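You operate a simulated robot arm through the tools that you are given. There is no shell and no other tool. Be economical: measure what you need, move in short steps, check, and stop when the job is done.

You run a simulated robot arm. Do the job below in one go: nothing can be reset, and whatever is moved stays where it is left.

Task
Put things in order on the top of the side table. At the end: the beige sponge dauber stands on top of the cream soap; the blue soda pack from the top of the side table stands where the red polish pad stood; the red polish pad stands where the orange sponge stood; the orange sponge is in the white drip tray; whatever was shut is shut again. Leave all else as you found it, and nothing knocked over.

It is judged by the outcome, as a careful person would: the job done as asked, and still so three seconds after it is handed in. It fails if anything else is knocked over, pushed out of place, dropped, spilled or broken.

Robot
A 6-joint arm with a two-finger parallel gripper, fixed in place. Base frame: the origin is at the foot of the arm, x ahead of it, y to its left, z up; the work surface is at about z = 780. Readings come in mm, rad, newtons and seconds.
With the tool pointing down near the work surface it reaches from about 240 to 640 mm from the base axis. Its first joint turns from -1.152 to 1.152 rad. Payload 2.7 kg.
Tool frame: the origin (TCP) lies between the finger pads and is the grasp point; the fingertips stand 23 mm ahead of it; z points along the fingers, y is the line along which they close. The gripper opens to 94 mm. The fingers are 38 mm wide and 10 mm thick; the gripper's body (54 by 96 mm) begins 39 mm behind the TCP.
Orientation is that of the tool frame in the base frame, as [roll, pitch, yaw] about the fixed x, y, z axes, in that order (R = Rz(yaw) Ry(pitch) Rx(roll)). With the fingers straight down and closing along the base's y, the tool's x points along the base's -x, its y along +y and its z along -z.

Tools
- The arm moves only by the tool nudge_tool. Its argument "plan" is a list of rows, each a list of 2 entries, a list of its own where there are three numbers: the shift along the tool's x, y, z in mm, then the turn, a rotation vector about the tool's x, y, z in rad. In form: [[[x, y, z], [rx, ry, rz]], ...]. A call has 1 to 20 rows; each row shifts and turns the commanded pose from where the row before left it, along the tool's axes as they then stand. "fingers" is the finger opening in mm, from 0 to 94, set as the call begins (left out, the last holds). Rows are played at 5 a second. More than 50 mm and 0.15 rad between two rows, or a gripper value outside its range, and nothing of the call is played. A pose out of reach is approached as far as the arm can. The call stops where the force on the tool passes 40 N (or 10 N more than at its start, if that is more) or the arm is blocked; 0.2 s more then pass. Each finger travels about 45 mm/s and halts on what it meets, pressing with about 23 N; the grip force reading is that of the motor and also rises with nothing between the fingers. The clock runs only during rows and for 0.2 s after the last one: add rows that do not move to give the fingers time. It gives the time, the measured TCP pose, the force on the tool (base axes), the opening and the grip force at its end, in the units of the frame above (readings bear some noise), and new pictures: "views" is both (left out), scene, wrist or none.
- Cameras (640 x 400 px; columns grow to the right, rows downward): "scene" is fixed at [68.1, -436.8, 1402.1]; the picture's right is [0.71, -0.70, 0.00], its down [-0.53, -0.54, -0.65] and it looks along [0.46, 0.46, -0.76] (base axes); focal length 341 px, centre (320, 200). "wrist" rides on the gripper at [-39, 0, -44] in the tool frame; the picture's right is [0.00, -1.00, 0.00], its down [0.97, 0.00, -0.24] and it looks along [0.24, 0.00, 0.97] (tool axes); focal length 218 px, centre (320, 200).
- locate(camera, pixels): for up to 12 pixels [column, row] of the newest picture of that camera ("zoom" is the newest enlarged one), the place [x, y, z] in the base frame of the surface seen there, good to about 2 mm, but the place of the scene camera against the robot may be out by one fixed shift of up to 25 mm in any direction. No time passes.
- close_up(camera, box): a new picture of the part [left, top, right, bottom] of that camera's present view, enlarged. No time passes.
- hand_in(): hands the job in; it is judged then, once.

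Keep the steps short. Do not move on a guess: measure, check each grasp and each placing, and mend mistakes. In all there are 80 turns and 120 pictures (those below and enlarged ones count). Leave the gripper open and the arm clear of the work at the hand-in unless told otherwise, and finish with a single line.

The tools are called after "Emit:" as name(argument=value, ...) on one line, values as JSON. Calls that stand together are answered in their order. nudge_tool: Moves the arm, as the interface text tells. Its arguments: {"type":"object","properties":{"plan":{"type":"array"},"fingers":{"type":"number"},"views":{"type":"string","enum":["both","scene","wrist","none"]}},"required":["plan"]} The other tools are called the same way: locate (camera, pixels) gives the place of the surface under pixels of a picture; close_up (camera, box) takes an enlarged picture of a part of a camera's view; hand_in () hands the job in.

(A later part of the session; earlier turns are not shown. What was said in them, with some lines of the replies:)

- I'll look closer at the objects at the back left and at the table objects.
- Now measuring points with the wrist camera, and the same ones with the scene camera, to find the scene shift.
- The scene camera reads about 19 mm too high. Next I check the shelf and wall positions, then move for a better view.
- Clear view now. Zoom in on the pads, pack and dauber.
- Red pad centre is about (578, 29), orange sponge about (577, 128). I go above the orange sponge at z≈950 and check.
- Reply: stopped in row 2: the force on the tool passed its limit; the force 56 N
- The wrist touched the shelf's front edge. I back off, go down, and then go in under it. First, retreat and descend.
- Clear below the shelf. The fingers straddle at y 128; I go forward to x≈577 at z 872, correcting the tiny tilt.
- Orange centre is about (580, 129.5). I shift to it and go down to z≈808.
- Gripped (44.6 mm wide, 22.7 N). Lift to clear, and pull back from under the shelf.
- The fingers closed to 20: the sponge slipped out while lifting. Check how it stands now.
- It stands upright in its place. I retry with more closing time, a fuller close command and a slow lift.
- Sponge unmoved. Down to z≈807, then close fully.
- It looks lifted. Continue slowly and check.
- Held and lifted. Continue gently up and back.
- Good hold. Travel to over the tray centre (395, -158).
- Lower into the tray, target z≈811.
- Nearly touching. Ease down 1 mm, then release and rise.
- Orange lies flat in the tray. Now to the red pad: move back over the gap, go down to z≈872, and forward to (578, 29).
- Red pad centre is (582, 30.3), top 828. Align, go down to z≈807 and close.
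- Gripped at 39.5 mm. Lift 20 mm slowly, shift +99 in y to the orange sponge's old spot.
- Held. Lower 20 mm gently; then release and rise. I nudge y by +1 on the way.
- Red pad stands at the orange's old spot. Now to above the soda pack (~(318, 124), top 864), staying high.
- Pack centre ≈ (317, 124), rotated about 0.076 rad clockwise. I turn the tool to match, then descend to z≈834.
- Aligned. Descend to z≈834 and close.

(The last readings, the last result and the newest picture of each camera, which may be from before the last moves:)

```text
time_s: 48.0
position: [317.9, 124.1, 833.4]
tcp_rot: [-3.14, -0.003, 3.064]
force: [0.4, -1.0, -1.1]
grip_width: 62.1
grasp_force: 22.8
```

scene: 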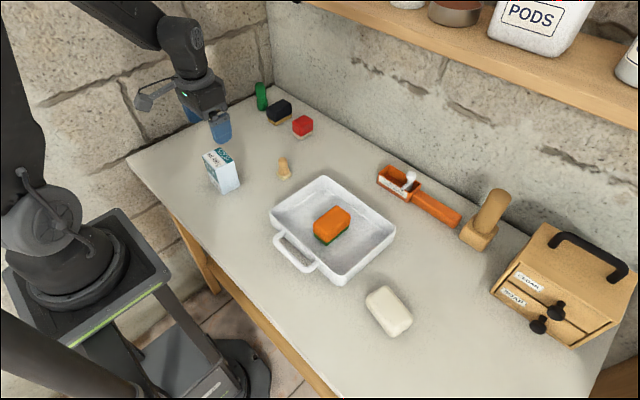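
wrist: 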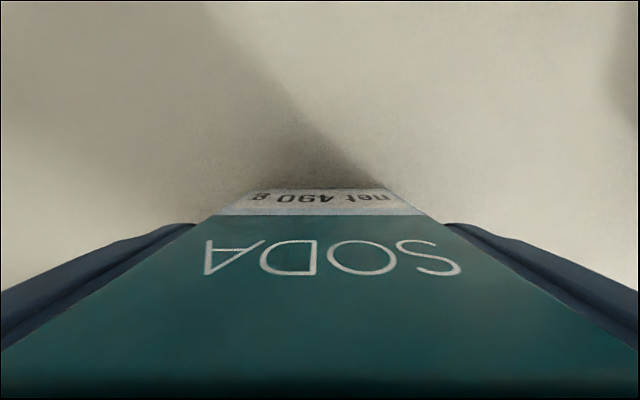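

Gripped (62 mm). Lift slowly by 15 mm and check.

Emit:
nudge_tool(plan=[[[0, 0, -2], [0, 0, 0]], [[0, 0, -3], [0, 0, 0]], [[0, 0, -3], [0, 0, 0]], [[0, 0, -3], [0, 0, 0]], [[0, 0, -3], [0, 0, 0]], [[0, 0, -1], [0, 0, 0]], [[0, 0, 0], [0, 0, -0.02]], [[0, 0, 0], [0, 0, -0.02]], [[0, 0, 0], [0, 0, -0.02]], [[0, 0, 0], [0, 0, -0.016]], [[0, 0, 0], [0, 0, 0]]])

Emit:
close_up(camera="scene", box=[170, 90, 330, 210])

```text
time_s: 50.4
position: [317.7, 125.0, 849.8]
tcp_rot: [-3.138, -0.002, 3.14]
force: [-0.2, 0.7, -4.8]
grip_width: 61.9
grasp_force: 22.8
```

scene: 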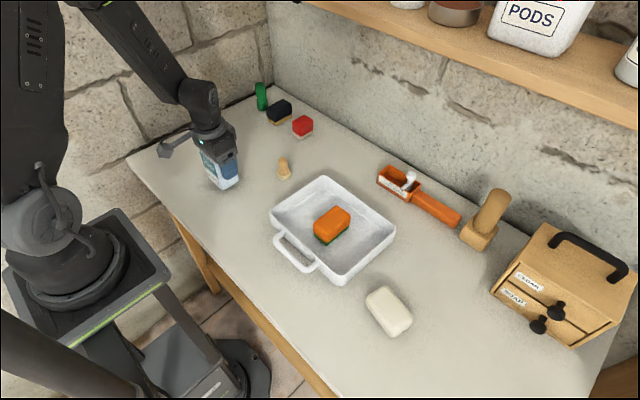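
wrist: 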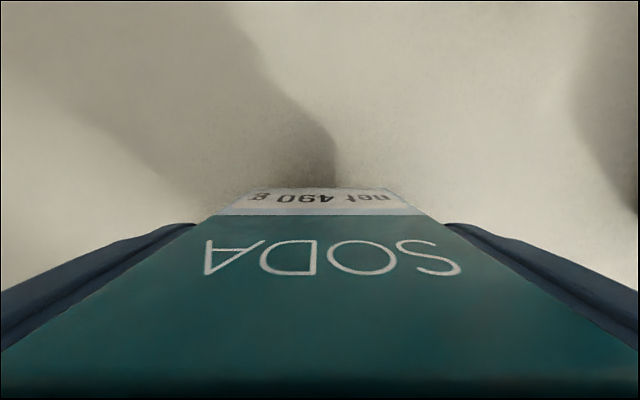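

```text
3.33 times, centred on (250, 150) of scene
```

zoom: 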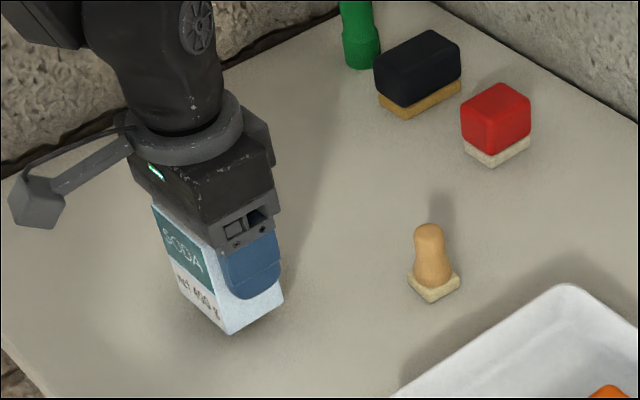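

Held with 4.8 N weight. Move gently to x≈490 at y≈124.

Emit:
nudge_tool(plan=[[[-3, 0, 0], [0, 0, 0]], [[-6, 0, 0], [0, 0, 0]], [[-10, 0, 0], [0, 0, 0]], [[-13, 0, 0], [0, 0, 0]], [[-14, 0, 0], [0, 0, 0]], [[-14, 0, 0], [0, 0, 0]], [[-14, 0, 0], [0, 0, 0]], [[-14, 0, 0], [0, 0, 0]], [[-14, 0, 0], [0, 0, 0]], [[-14, 0, 0], [0, 0, 0]], [[-14, 0, 0], [0, 0, 0]], [[-14, 0, 0], [0, 0, 0]], [[-12, 0, 0], [0, 0, 0]], [[-9, 0, 0], [0, 0, 0]], [[-5, 0, 0], [0, 0, 0]], [[-2, 0, 0], [0, 0, 0]], [[0, 0, 0], [0, 0, 0]]], views="scene")

```text
time_s: 54.0
position: [490.8, 124.8, 849.2]
tcp_rot: [-3.139, -0.002, 3.141]
force: [-0.3, -0.7, -5.5]
grip_width: 61.8
grasp_force: 22.9
```

scene: 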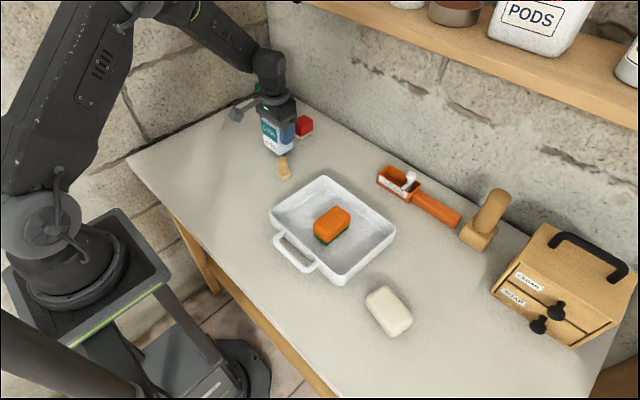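

Now sideways to y≈30, with x to ≈497 for margin from the dauber.

Emit:
nudge_tool(plan=[[[-4, 0, 0], [0, 0, 0]], [[-4, -3, 0], [0, 0, 0]], [[0, -6, 0], [0, 0, 0]], [[0, -10, 0], [0, 0, 0]], [[0, -13, 0], [0, 0, 0]], [[0, -13, 0], [0, 0, 0]], [[0, -13, 0], [0, 0, 0]], [[0, -12, 0], [0, 0, 0]], [[0, -10, 0], [0, 0, 0]], [[0, -8, 0], [0, 0, 0]], [[0, -4, 0], [0, 0, 0]], [[0, -2, 0], [0, 0, 0]], [[0, 0, 0], [0, 0, 0]]])

```text
time_s: 56.8
position: [499.3, 31.3, 848.8]
tcp_rot: [-3.14, -0.002, -3.141]
force: [0.8, -0.5, -4.8]
grip_width: 62.0
grasp_force: 23.2
```

scene: 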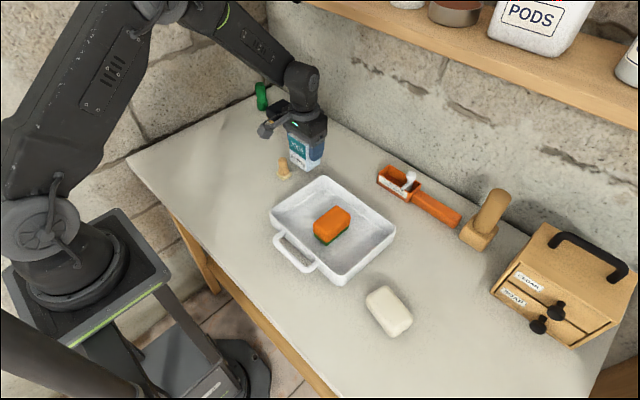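
wrist: 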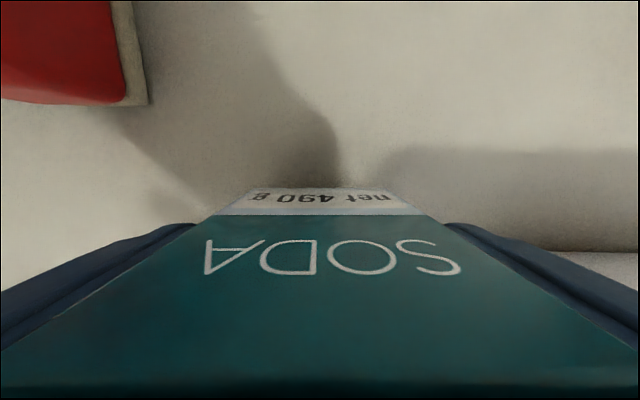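

Forward 83 mm to x≈582, then lower most of the 15 mm.

Emit:
nudge_tool(plan=[[[-3, 0, 0], [0, 0, 0]], [[-6, 0, 0], [0, 0, 0]], [[-10, 0, 0], [0, 0, 0]], [[-12, 0, 0], [0, 0, 0]], [[-13, 0, 0], [0, 0, 0]], [[-13, 0, 0], [0, 0, 0]], [[-11, 0, 0], [0, 0, 0]], [[-8, 0, 0], [0, 0, 0]], [[-5, 0, 0], [0, 0, 0]], [[-2, -1, 0], [0, 0, 0]], [[0, 0, 2], [0, 0, 0]], [[0, 0, 4], [0, 0, 0]], [[0, 0, 3], [0, 0, 0]], [[0, 0, 2], [0, 0, 0]], [[0, 0, 1], [0, 0, 0]], [[0, 0, 0], [0, 0, 0]]])

```text
time_s: 60.2
position: [581.9, 30.3, 838.1]
tcp_rot: [-3.14, -0.002, 3.141]
force: [-1.1, -0.3, -4.7]
grip_width: 62.1
grasp_force: 23.1
```

scene: 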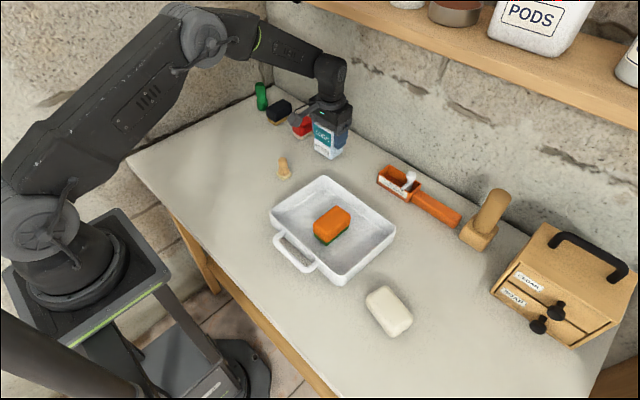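
wrist: 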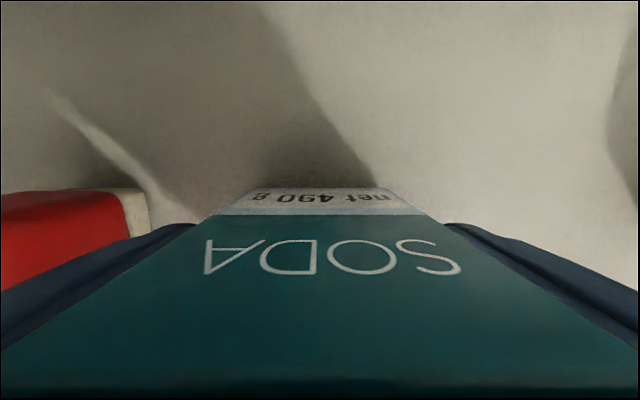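

Lower until the load reading drops.

Emit:
nudge_tool(plan=[[[0, 0, 1], [0, 0, 0]], [[0, 0, 1], [0, 0, 0]], [[0, 0, 1], [0, 0, 0]], [[0, 0, 0], [0, 0, 0]]], views="none")

Emit:
nudge_tool(plan=[[[0, 0, 0.7], [0, 0, 0]], [[0, 0, 0], [0, 0, 0]]], views="none")

```text
time_s: 61.2
position: [581.7, 28.7, 834.1]
tcp_rot: [-3.14, -0.001, -3.141]
force: [0.4, -0.7, -4.6]
grip_width: 62.1
grasp_force: 22.7
```

```text
time_s: 61.8
position: [580.9, 28.9, 834.1]
tcp_rot: [-3.139, 0.001, 3.141]
force: [-1.5, 0.7, -1.8]
grip_width: 61.8
grasp_force: 23.7
```

Load fell to 1.8 N: it touches the table. Release to 80 mm and rise straight up slowly.

Emit:
nudge_tool(plan=[[[0, 0, 0], [0, 0, 0]], [[0, 0, 0], [0, 0, 0]], [[0, 0, 0], [0, 0, 0]], [[0, 0, -10], [0, 0, 0]], [[0, 0, -20], [0, 0, 0]], [[0, 0, -20], [0, 0, 0]], [[0, 0, -20], [0, 0, 0]], [[0, 0, 0], [0, 0, 0]]], fingers=80)

```text
time_s: 63.6
position: [581.2, 29.3, 904.3]
tcp_rot: [-3.14, -0.002, -3.141]
force: [0.2, -0.2, -0.2]
grip_width: 79.7
grasp_force: 0.0
```

scene: 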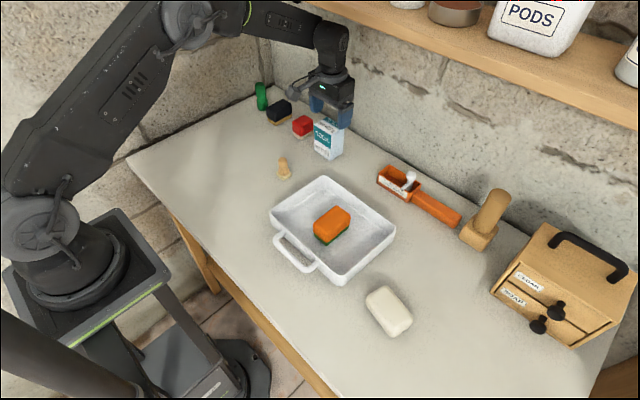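
wrist: 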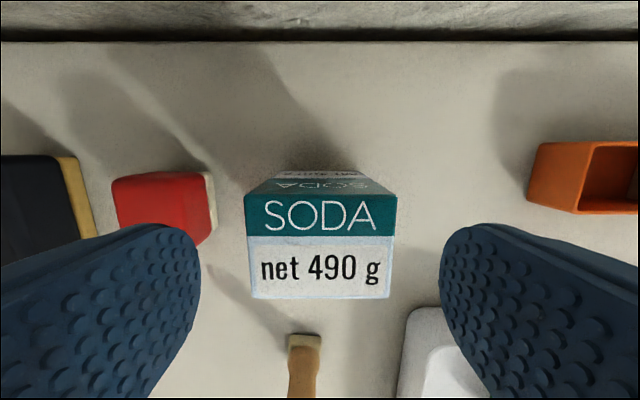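

Pack stands upright. Back to above the dauber and measure it.

Emit:
nudge_tool(plan=[[[30, 0, 0], [0, 0, 0]], [[35, 2, 0], [0, 0, 0]], [[35, 5, 0], [0, 0, 0]], [[35, 5, 0], [0, 0, 0]], [[10, 3, 0], [0, 0, 0]], [[0, 0, 0], [0, 0, 0]]], fingers=70, views="wrist")

Emit:
close_up(camera="wrist", box=[240, 100, 400, 300])

```text
time_s: 65.0
position: [436.7, 45.7, 904.0]
tcp_rot: [-3.14, 0.0, -3.141]
force: [-0.2, -0.8, -0.1]
grip_width: 69.9
grasp_force: 0.1
```

wrist: 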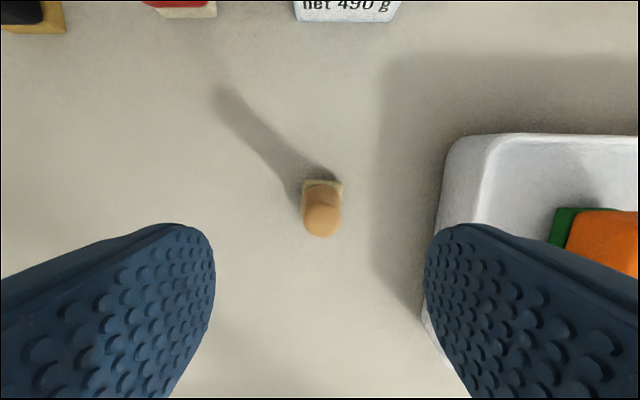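

```text
2.00 times, centred on (320, 200) of wrist
```

zoom: 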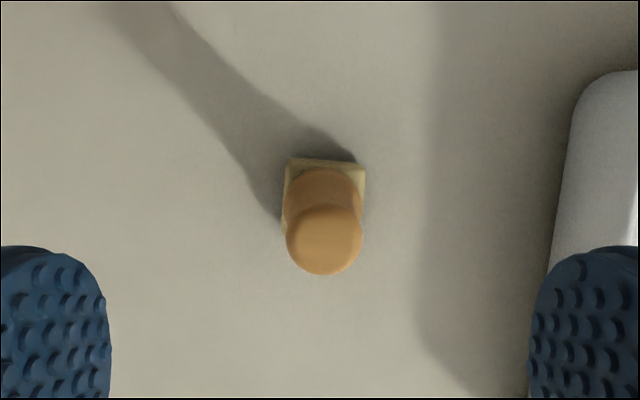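

Emit:
locate(camera="wrist", pixels=[[321, 220], [306, 220], [337, 220], [321, 206], [321, 235], [306, 182], [340, 184], [303, 210], [324, 190]])

```text
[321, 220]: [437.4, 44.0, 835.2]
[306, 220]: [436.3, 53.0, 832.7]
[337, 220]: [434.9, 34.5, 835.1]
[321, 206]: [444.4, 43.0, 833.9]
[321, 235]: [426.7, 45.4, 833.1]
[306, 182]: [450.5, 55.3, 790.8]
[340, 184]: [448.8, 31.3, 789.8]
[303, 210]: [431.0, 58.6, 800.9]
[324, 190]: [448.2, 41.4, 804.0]
```

Dauber handle centre is ≈(436, 43.8), top 835, base to 790. Align, descend to z≈818, and close.

Emit:
nudge_tool(plan=[[[0.5, -1.7, 0], [0, 0, 0]], [[0, 0, 25], [0, 0, 0]], [[0, 0, 25], [0, 0, 0]], [[0, 0, 25], [0, 0, 0]], [[0, 0, 11], [0, 0, 0]], [[0, 0, 0], [0, 0, 0]]], views="none", fingers=60)

Emit:
nudge_tool(plan=[[[0, 0, 0], [0, 0, 0]], [[0, 0, 0], [0, 0, 0]], [[0, 0, 0], [0, 0, 0]], [[0, 0, 0], [0, 0, 0]], [[0, 0, 0], [0, 0, 0]], [[0, 0, 0], [0, 0, 0]]], fingers=0, views="both")

```text
time_s: 66.4
position: [436.4, 43.4, 817.9]
tcp_rot: [-3.141, -0.001, -3.14]
force: [0.3, 0.5, 0.3]
grip_width: 60.1
grasp_force: 0.1
```

```text
time_s: 67.8
position: [435.8, 43.2, 819.1]
tcp_rot: [-3.139, -0.002, -3.141]
force: [0.0, -0.4, -0.1]
grip_width: 25.9
grasp_force: 23.2
```

scene: 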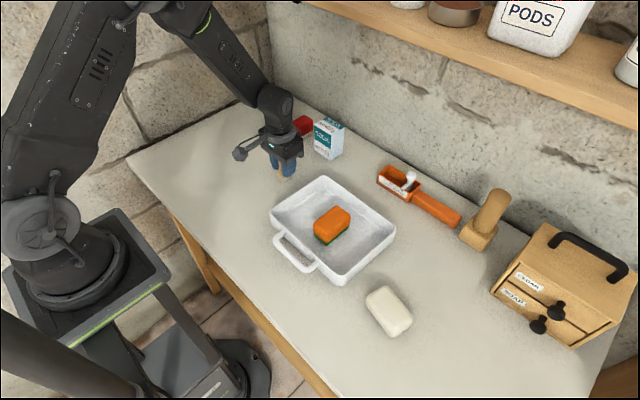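
wrist: 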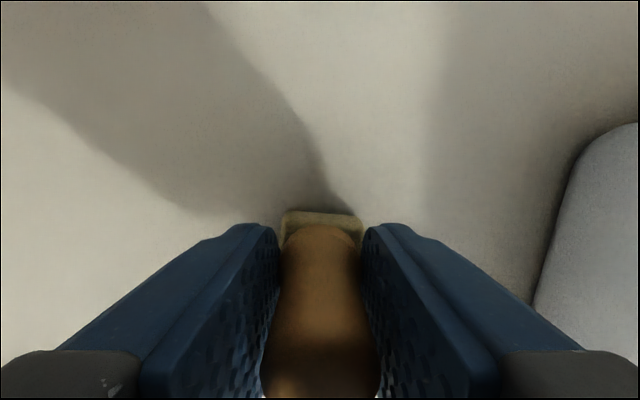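

Gripped at 25.9 mm. Lift slowly and check.

Emit:
nudge_tool(plan=[[[0, 0, -2], [0, 0, 0]], [[0, 0, -3], [0, 0, 0]], [[0, 0, -4], [0, 0, 0]], [[0, 0, -5], [0, 0, 0]], [[0, 0, -6], [0, 0, 0]], [[0, 0, -6], [0, 0, 0]], [[0, 0, -4], [0, 0, 0]], [[0, 0, 0], [0, 0, 0]]], views="wrist")

Emit:
close_up(camera="scene", box=[220, 100, 350, 200])

```text
time_s: 69.6
position: [436.2, 43.4, 848.4]
tcp_rot: [-3.14, -0.001, -3.14]
force: [-0.5, -0.3, 0.4]
grip_width: 25.7
grasp_force: 23.4
```

wrist: 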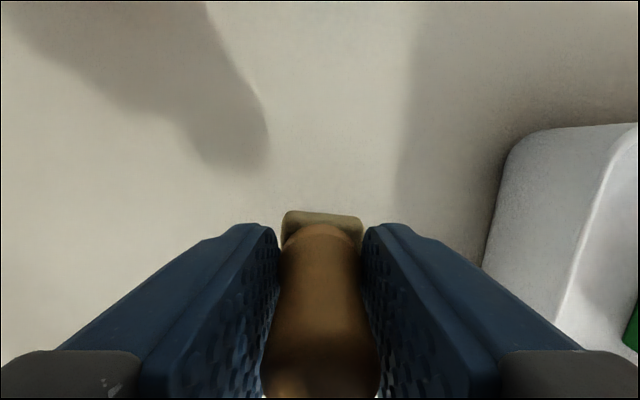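

```text
4.00 times, centred on (285, 150) of scene
```

zoom: 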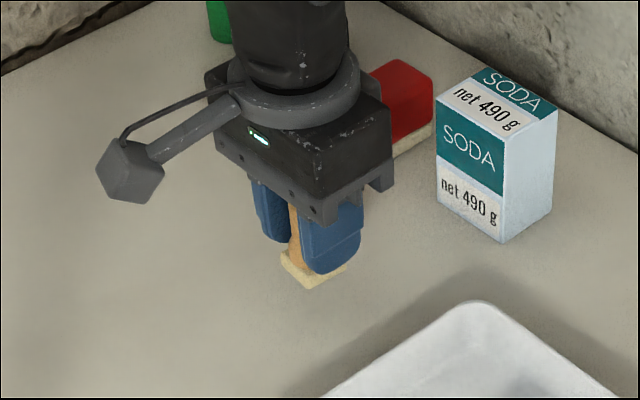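

Lifted cleanly. Rise to ≈905 and travel toward the soap, pausing at (365, -280) to measure it.

Emit:
nudge_tool(plan=[[[0, 0, -6], [0, 0, 0]], [[0, 0, -12], [0, 0, 0]], [[0, 0, -16], [0, 0, 0]], [[0, -3, -14], [0, 0, 0]], [[2, -8, -7], [0, 0, 0]], [[4, -14, 0], [0, 0, 0]], [[5, -20, 0], [0, 0, 0]], [[5, -23, 0], [0, 0, 0]], [[5, -23, 0], [0, 0, 0]], [[5, -23, 0], [0, 0, 0]], [[5, -23, 0], [0, 0, 0]], [[5, -23, 0], [0, 0, 0]], [[5, -23, 0], [0, 0, 0]], [[5, -23, 0], [0, 0, 0]], [[5, -23, 0], [0, 0, 0]], [[5, -23, 0], [0, 0, 0]], [[5, -23, 0], [0, 0, 0]], [[5, -23, 0], [0, 0, 0]], [[4, -16, 0], [0, 0, 0]], [[1, -9, 0], [0, 0, 0]]])

```text
time_s: 73.8
position: [365.6, -279.9, 903.4]
tcp_rot: [-3.14, -0.001, -3.141]
force: [-0.2, -0.7, -0.4]
grip_width: 25.6
grasp_force: 23.1
```

scene: 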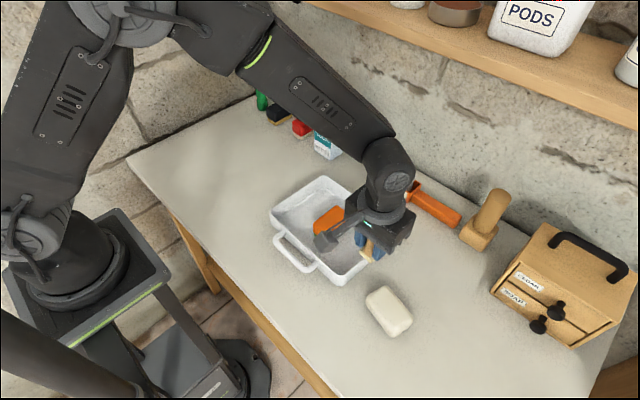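
wrist: 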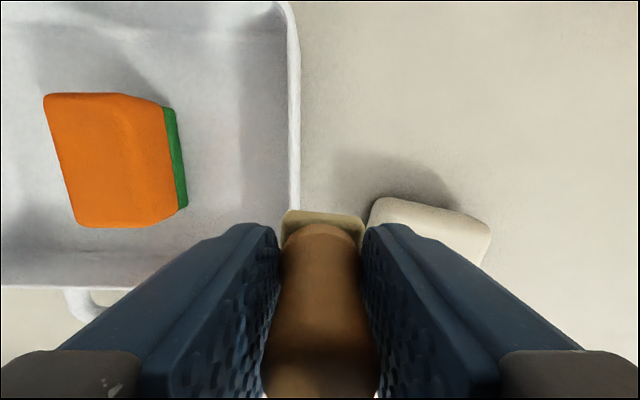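

The soap is partly hidden by a finger. Move to (290, -348) so that it's seen ahead of the gripper.

Emit:
nudge_tool(plan=[[[5, -5, 0], [0, 0, 0]], [[12, -12, 0], [0, 0, 0]], [[18, -16, 0], [0, 0, 0]], [[18, -16, 0], [0, 0, 0]], [[14, -12, 0], [0, 0, 0]], [[8, -7, 0], [0, 0, 0]], [[0, 0, 0], [0, 0, 0]]], views="wrist")

Emit:
close_up(camera="wrist", box=[220, 80, 420, 240])

```text
time_s: 75.4
position: [290.4, -346.5, 903.5]
tcp_rot: [-3.141, -0.003, -3.141]
force: [0.6, -0.9, -1.2]
grip_width: 25.8
grasp_force: 23.2
```

wrist: 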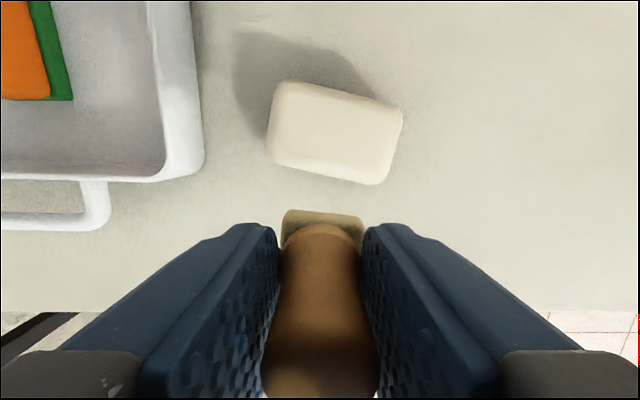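

```text
2.50 times, centred on (320, 160) of wrist
```

zoom: 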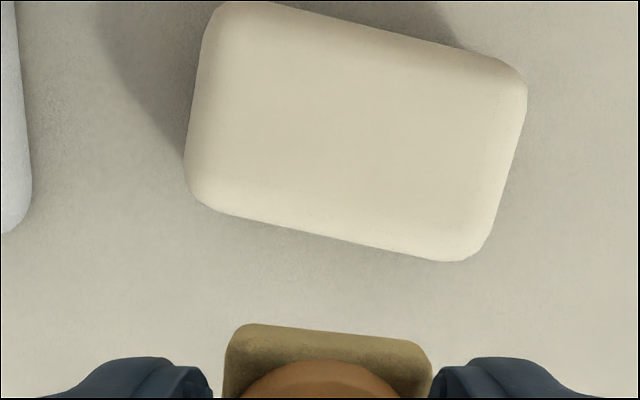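

Emit:
locate(camera="wrist", pixels=[[335, 133], [335, 115], [335, 150], [300, 130], [370, 138], [283, 95], [392, 118], [375, 178], [275, 155], [340, 85], [330, 170]])

```text
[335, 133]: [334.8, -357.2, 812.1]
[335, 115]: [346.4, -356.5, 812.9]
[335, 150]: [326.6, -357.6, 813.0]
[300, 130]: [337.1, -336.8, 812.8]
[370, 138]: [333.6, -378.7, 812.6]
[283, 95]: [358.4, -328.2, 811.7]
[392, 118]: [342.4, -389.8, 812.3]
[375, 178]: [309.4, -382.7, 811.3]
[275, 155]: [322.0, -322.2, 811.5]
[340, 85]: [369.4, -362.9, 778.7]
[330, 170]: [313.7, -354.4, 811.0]
```

Soap top centre is ≈(333, -356), z 812.5. Move over it and descend to ≈857.

Emit:
nudge_tool(plan=[[[-4, -1, 0], [0, 0, 0]], [[-10, -2, 0], [0, 0, 0]], [[-14, -3, 0], [0, 0, 0]], [[-10, -2, 0], [0, 0, 0]], [[-4, -1, 0], [0, 0, 0]], [[0, 0, 0], [0, 0, 0]], [[0, 0, 5], [0, 0, 0]], [[0, 0, 10], [0, 0, 0]], [[0, 0, 12], [0, 0, 0]], [[0, 0, 10], [0, 0, 0]], [[0, 0, 6], [0, 0, 0]], [[0, 0, 3], [0, 0, 0]], [[0, 0, 0], [0, 0, 0]]])

Emit:
close_up(camera="scene", box=[330, 230, 450, 350])

```text
time_s: 78.2
position: [331.1, -355.9, 858.4]
tcp_rot: [-3.14, -0.003, 3.142]
force: [0.2, -0.3, -0.6]
grip_width: 25.6
grasp_force: 23.1
```

scene: 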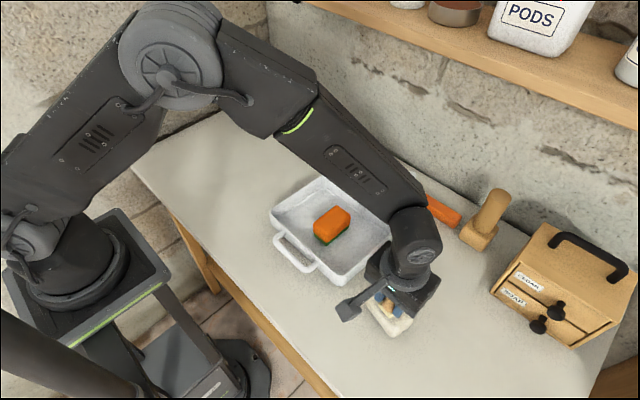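
wrist: 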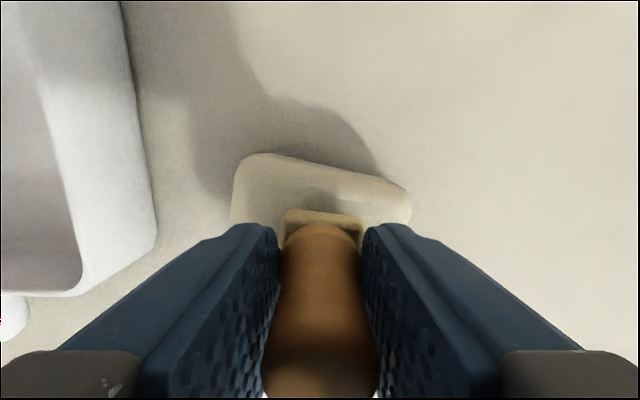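

```text
3.33 times, centred on (390, 290) of scene
```

zoom: 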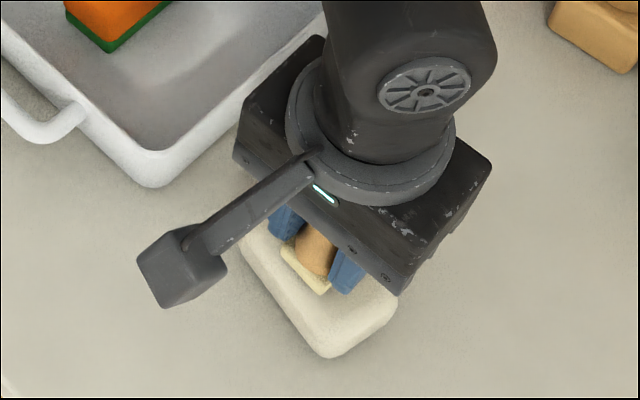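

Centred. Lower in small steps to contact.

Emit:
nudge_tool(plan=[[[-1, 0, 1.5], [0, 0, 0]], [[0, 0, 1.5], [0, 0, 0]], [[0, 0, 1], [0, 0, 0]], [[0, 0, 1], [0, 0, 0]], [[0, 0, 0], [0, 0, 0]]], views="wrist")

Emit:
nudge_tool(plan=[[[0, 0, 0.7], [0, 0, 0]], [[0, 0, 0], [0, 0, 0]]], views="none")

```text
time_s: 79.4
position: [332.5, -356.7, 852.4]
tcp_rot: [-3.14, 0.001, 3.141]
force: [0.8, 0.4, 0.7]
grip_width: 25.8
grasp_force: 23.0
```

wrist: 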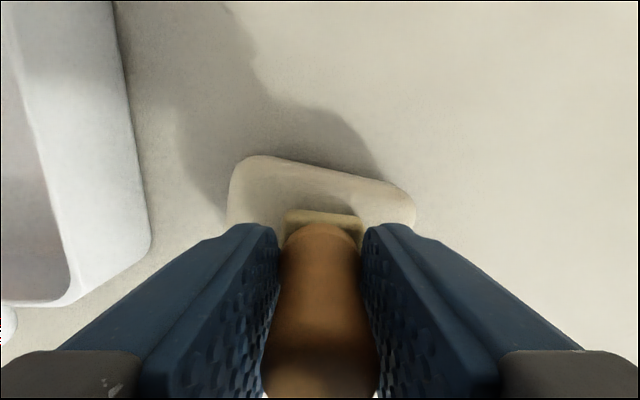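

```text
time_s: 80.0
position: [333.1, -357.1, 852.8]
tcp_rot: [-3.14, 0.0, -3.141]
force: [-3.7, 1.8, 9.7]
grip_width: 25.5
grasp_force: 23.0
```

Contact (9.7 N). Ease 0.4 mm, release, and rise straight up slowly.

Emit:
nudge_tool(plan=[[[0, 0, -0.4], [0, 0, 0]], [[0, 0, 0], [0, 0, 0]]], views="none")

Emit:
nudge_tool(plan=[[[0, 0, 0], [0, 0, 0]], [[0, 0, 0], [0, 0, 0]], [[0, 0, 0], [0, 0, 0]], [[0, 0, -8], [0, 0, 0]], [[0, 0, -15], [0, 0, 0]], [[0, 0, -20], [0, 0, 0]], [[0, 0, -25], [0, 0, 0]], [[0, 0, 0], [0, 0, 0]]], fingers=60)

```text
time_s: 80.6
position: [332.9, -357.0, 852.5]
tcp_rot: [-3.14, 0.0, 3.14]
force: [0.2, 0.2, 7.8]
grip_width: 25.7
grasp_force: 23.4
```

```text
time_s: 82.4
position: [332.3, -356.9, 920.0]
tcp_rot: [-3.14, -0.002, -3.141]
force: [-0.3, -0.7, -0.2]
grip_width: 60.2
grasp_force: 0.1
```

scene: 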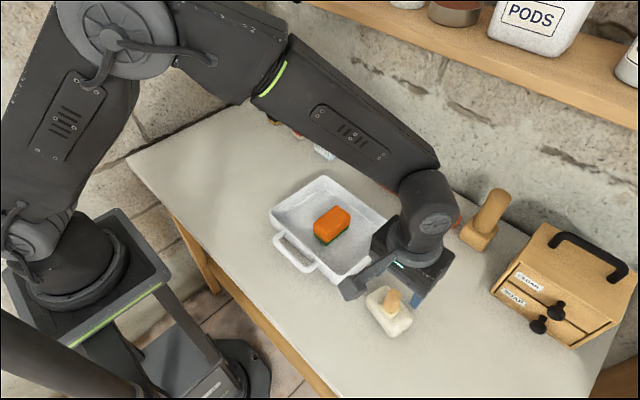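
wrist: 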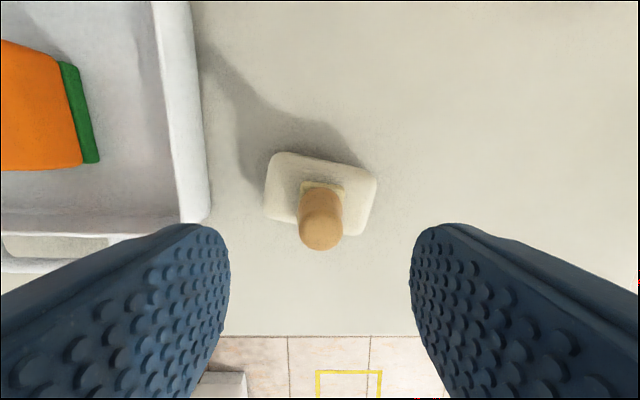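

The dauber stands on the soap. Open fully, rise and move to the start area for a last check.

Emit:
nudge_tool(plan=[[[0, 0, -40], [0, 0, 0]], [[0, 0, -40], [0, 0, 0]], [[0, 0, -40], [0, 0, 0]], [[0, 40, -40], [0, 0, 0]], [[0, 40, 0], [0, 0, 0]], [[0, 40, 0], [0, 0, 0]], [[0, 40, 0], [0, 0, 0]], [[0, 40, 0], [0, 0, 0]], [[0, 40, 0], [0, 0, 0]], [[0, 40, 0], [0, 0, 0]], [[0, 0, 0], [0, 0, 0]]], fingers=94)

Emit:
close_up(camera="scene", box=[200, 70, 440, 350])

```text
refused: row 4 steps farther than a row can; nothing moved
```

```text
1.43 times, centred on (320, 210) of scene
```

zoom: 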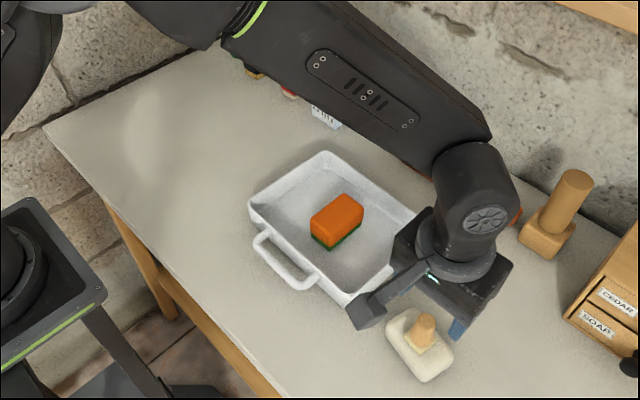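

One row was too long; I repeat it with shorter rows.

Emit:
nudge_tool(plan=[[[0, 0, -40], [0, 0, 0]], [[0, 0, -40], [0, 0, 0]], [[0, 0, -40], [0, 0, 0]], [[0, 0, -40], [0, 0, 0]], [[0, 40, 0], [0, 0, 0]], [[0, 40, 0], [0, 0, 0]], [[0, 40, 0], [0, 0, 0]], [[0, 40, 0], [0, 0, 0]], [[0, 40, 0], [0, 0, 0]], [[0, 40, 0], [0, 0, 0]], [[0, 0, 0], [0, 0, 0]]], fingers=94)

Emit:
close_up(camera="scene", box=[200, 70, 440, 350])

```text
time_s: 84.8
position: [333.3, -116.6, 1080.6]
tcp_rot: [-3.14, -0.002, 3.138]
force: [-0.1, -0.7, -0.7]
grip_width: 93.9
grasp_force: 0.0
```

scene: 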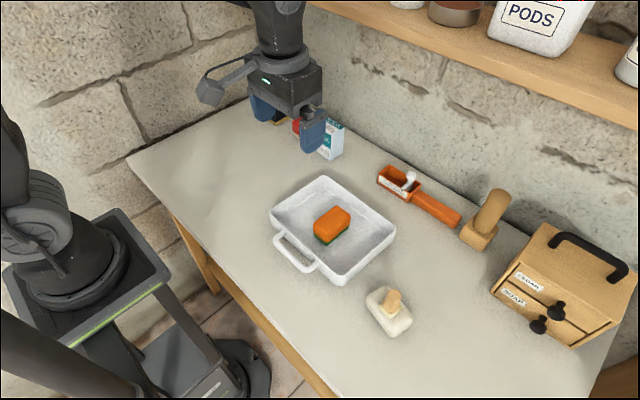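
wrist: 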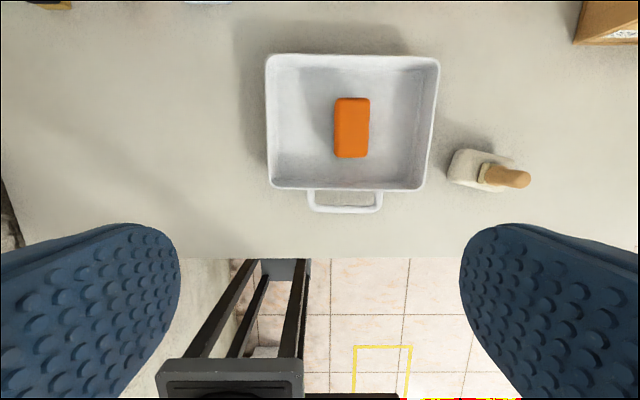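

```text
1.43 times, centred on (320, 210) of scene
```

zoom: 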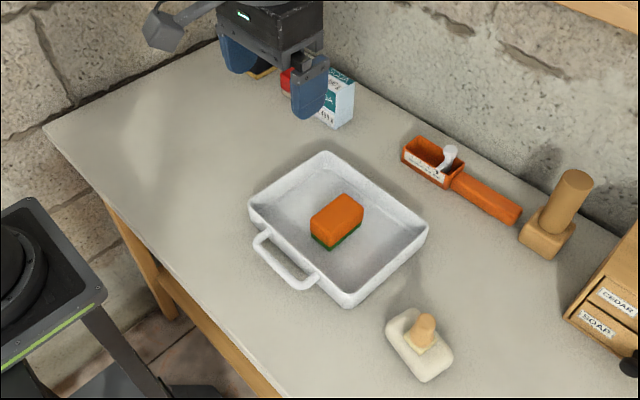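

All four things are in place and upright, the drawers are shut, and the gripper is open and clear of the work. Handing in.

Emit:
hand_in()

```text
The job is handed in.
```

The dauber stands on the soap, the soda pack is where the red pad was, the red pad is where the orange sponge was, and the sponge is in the drip tray; the drawers stayed shut, and nothing was knocked over, though the wrist bumped the shelf edge once and the sponge slipped from the first grasp.
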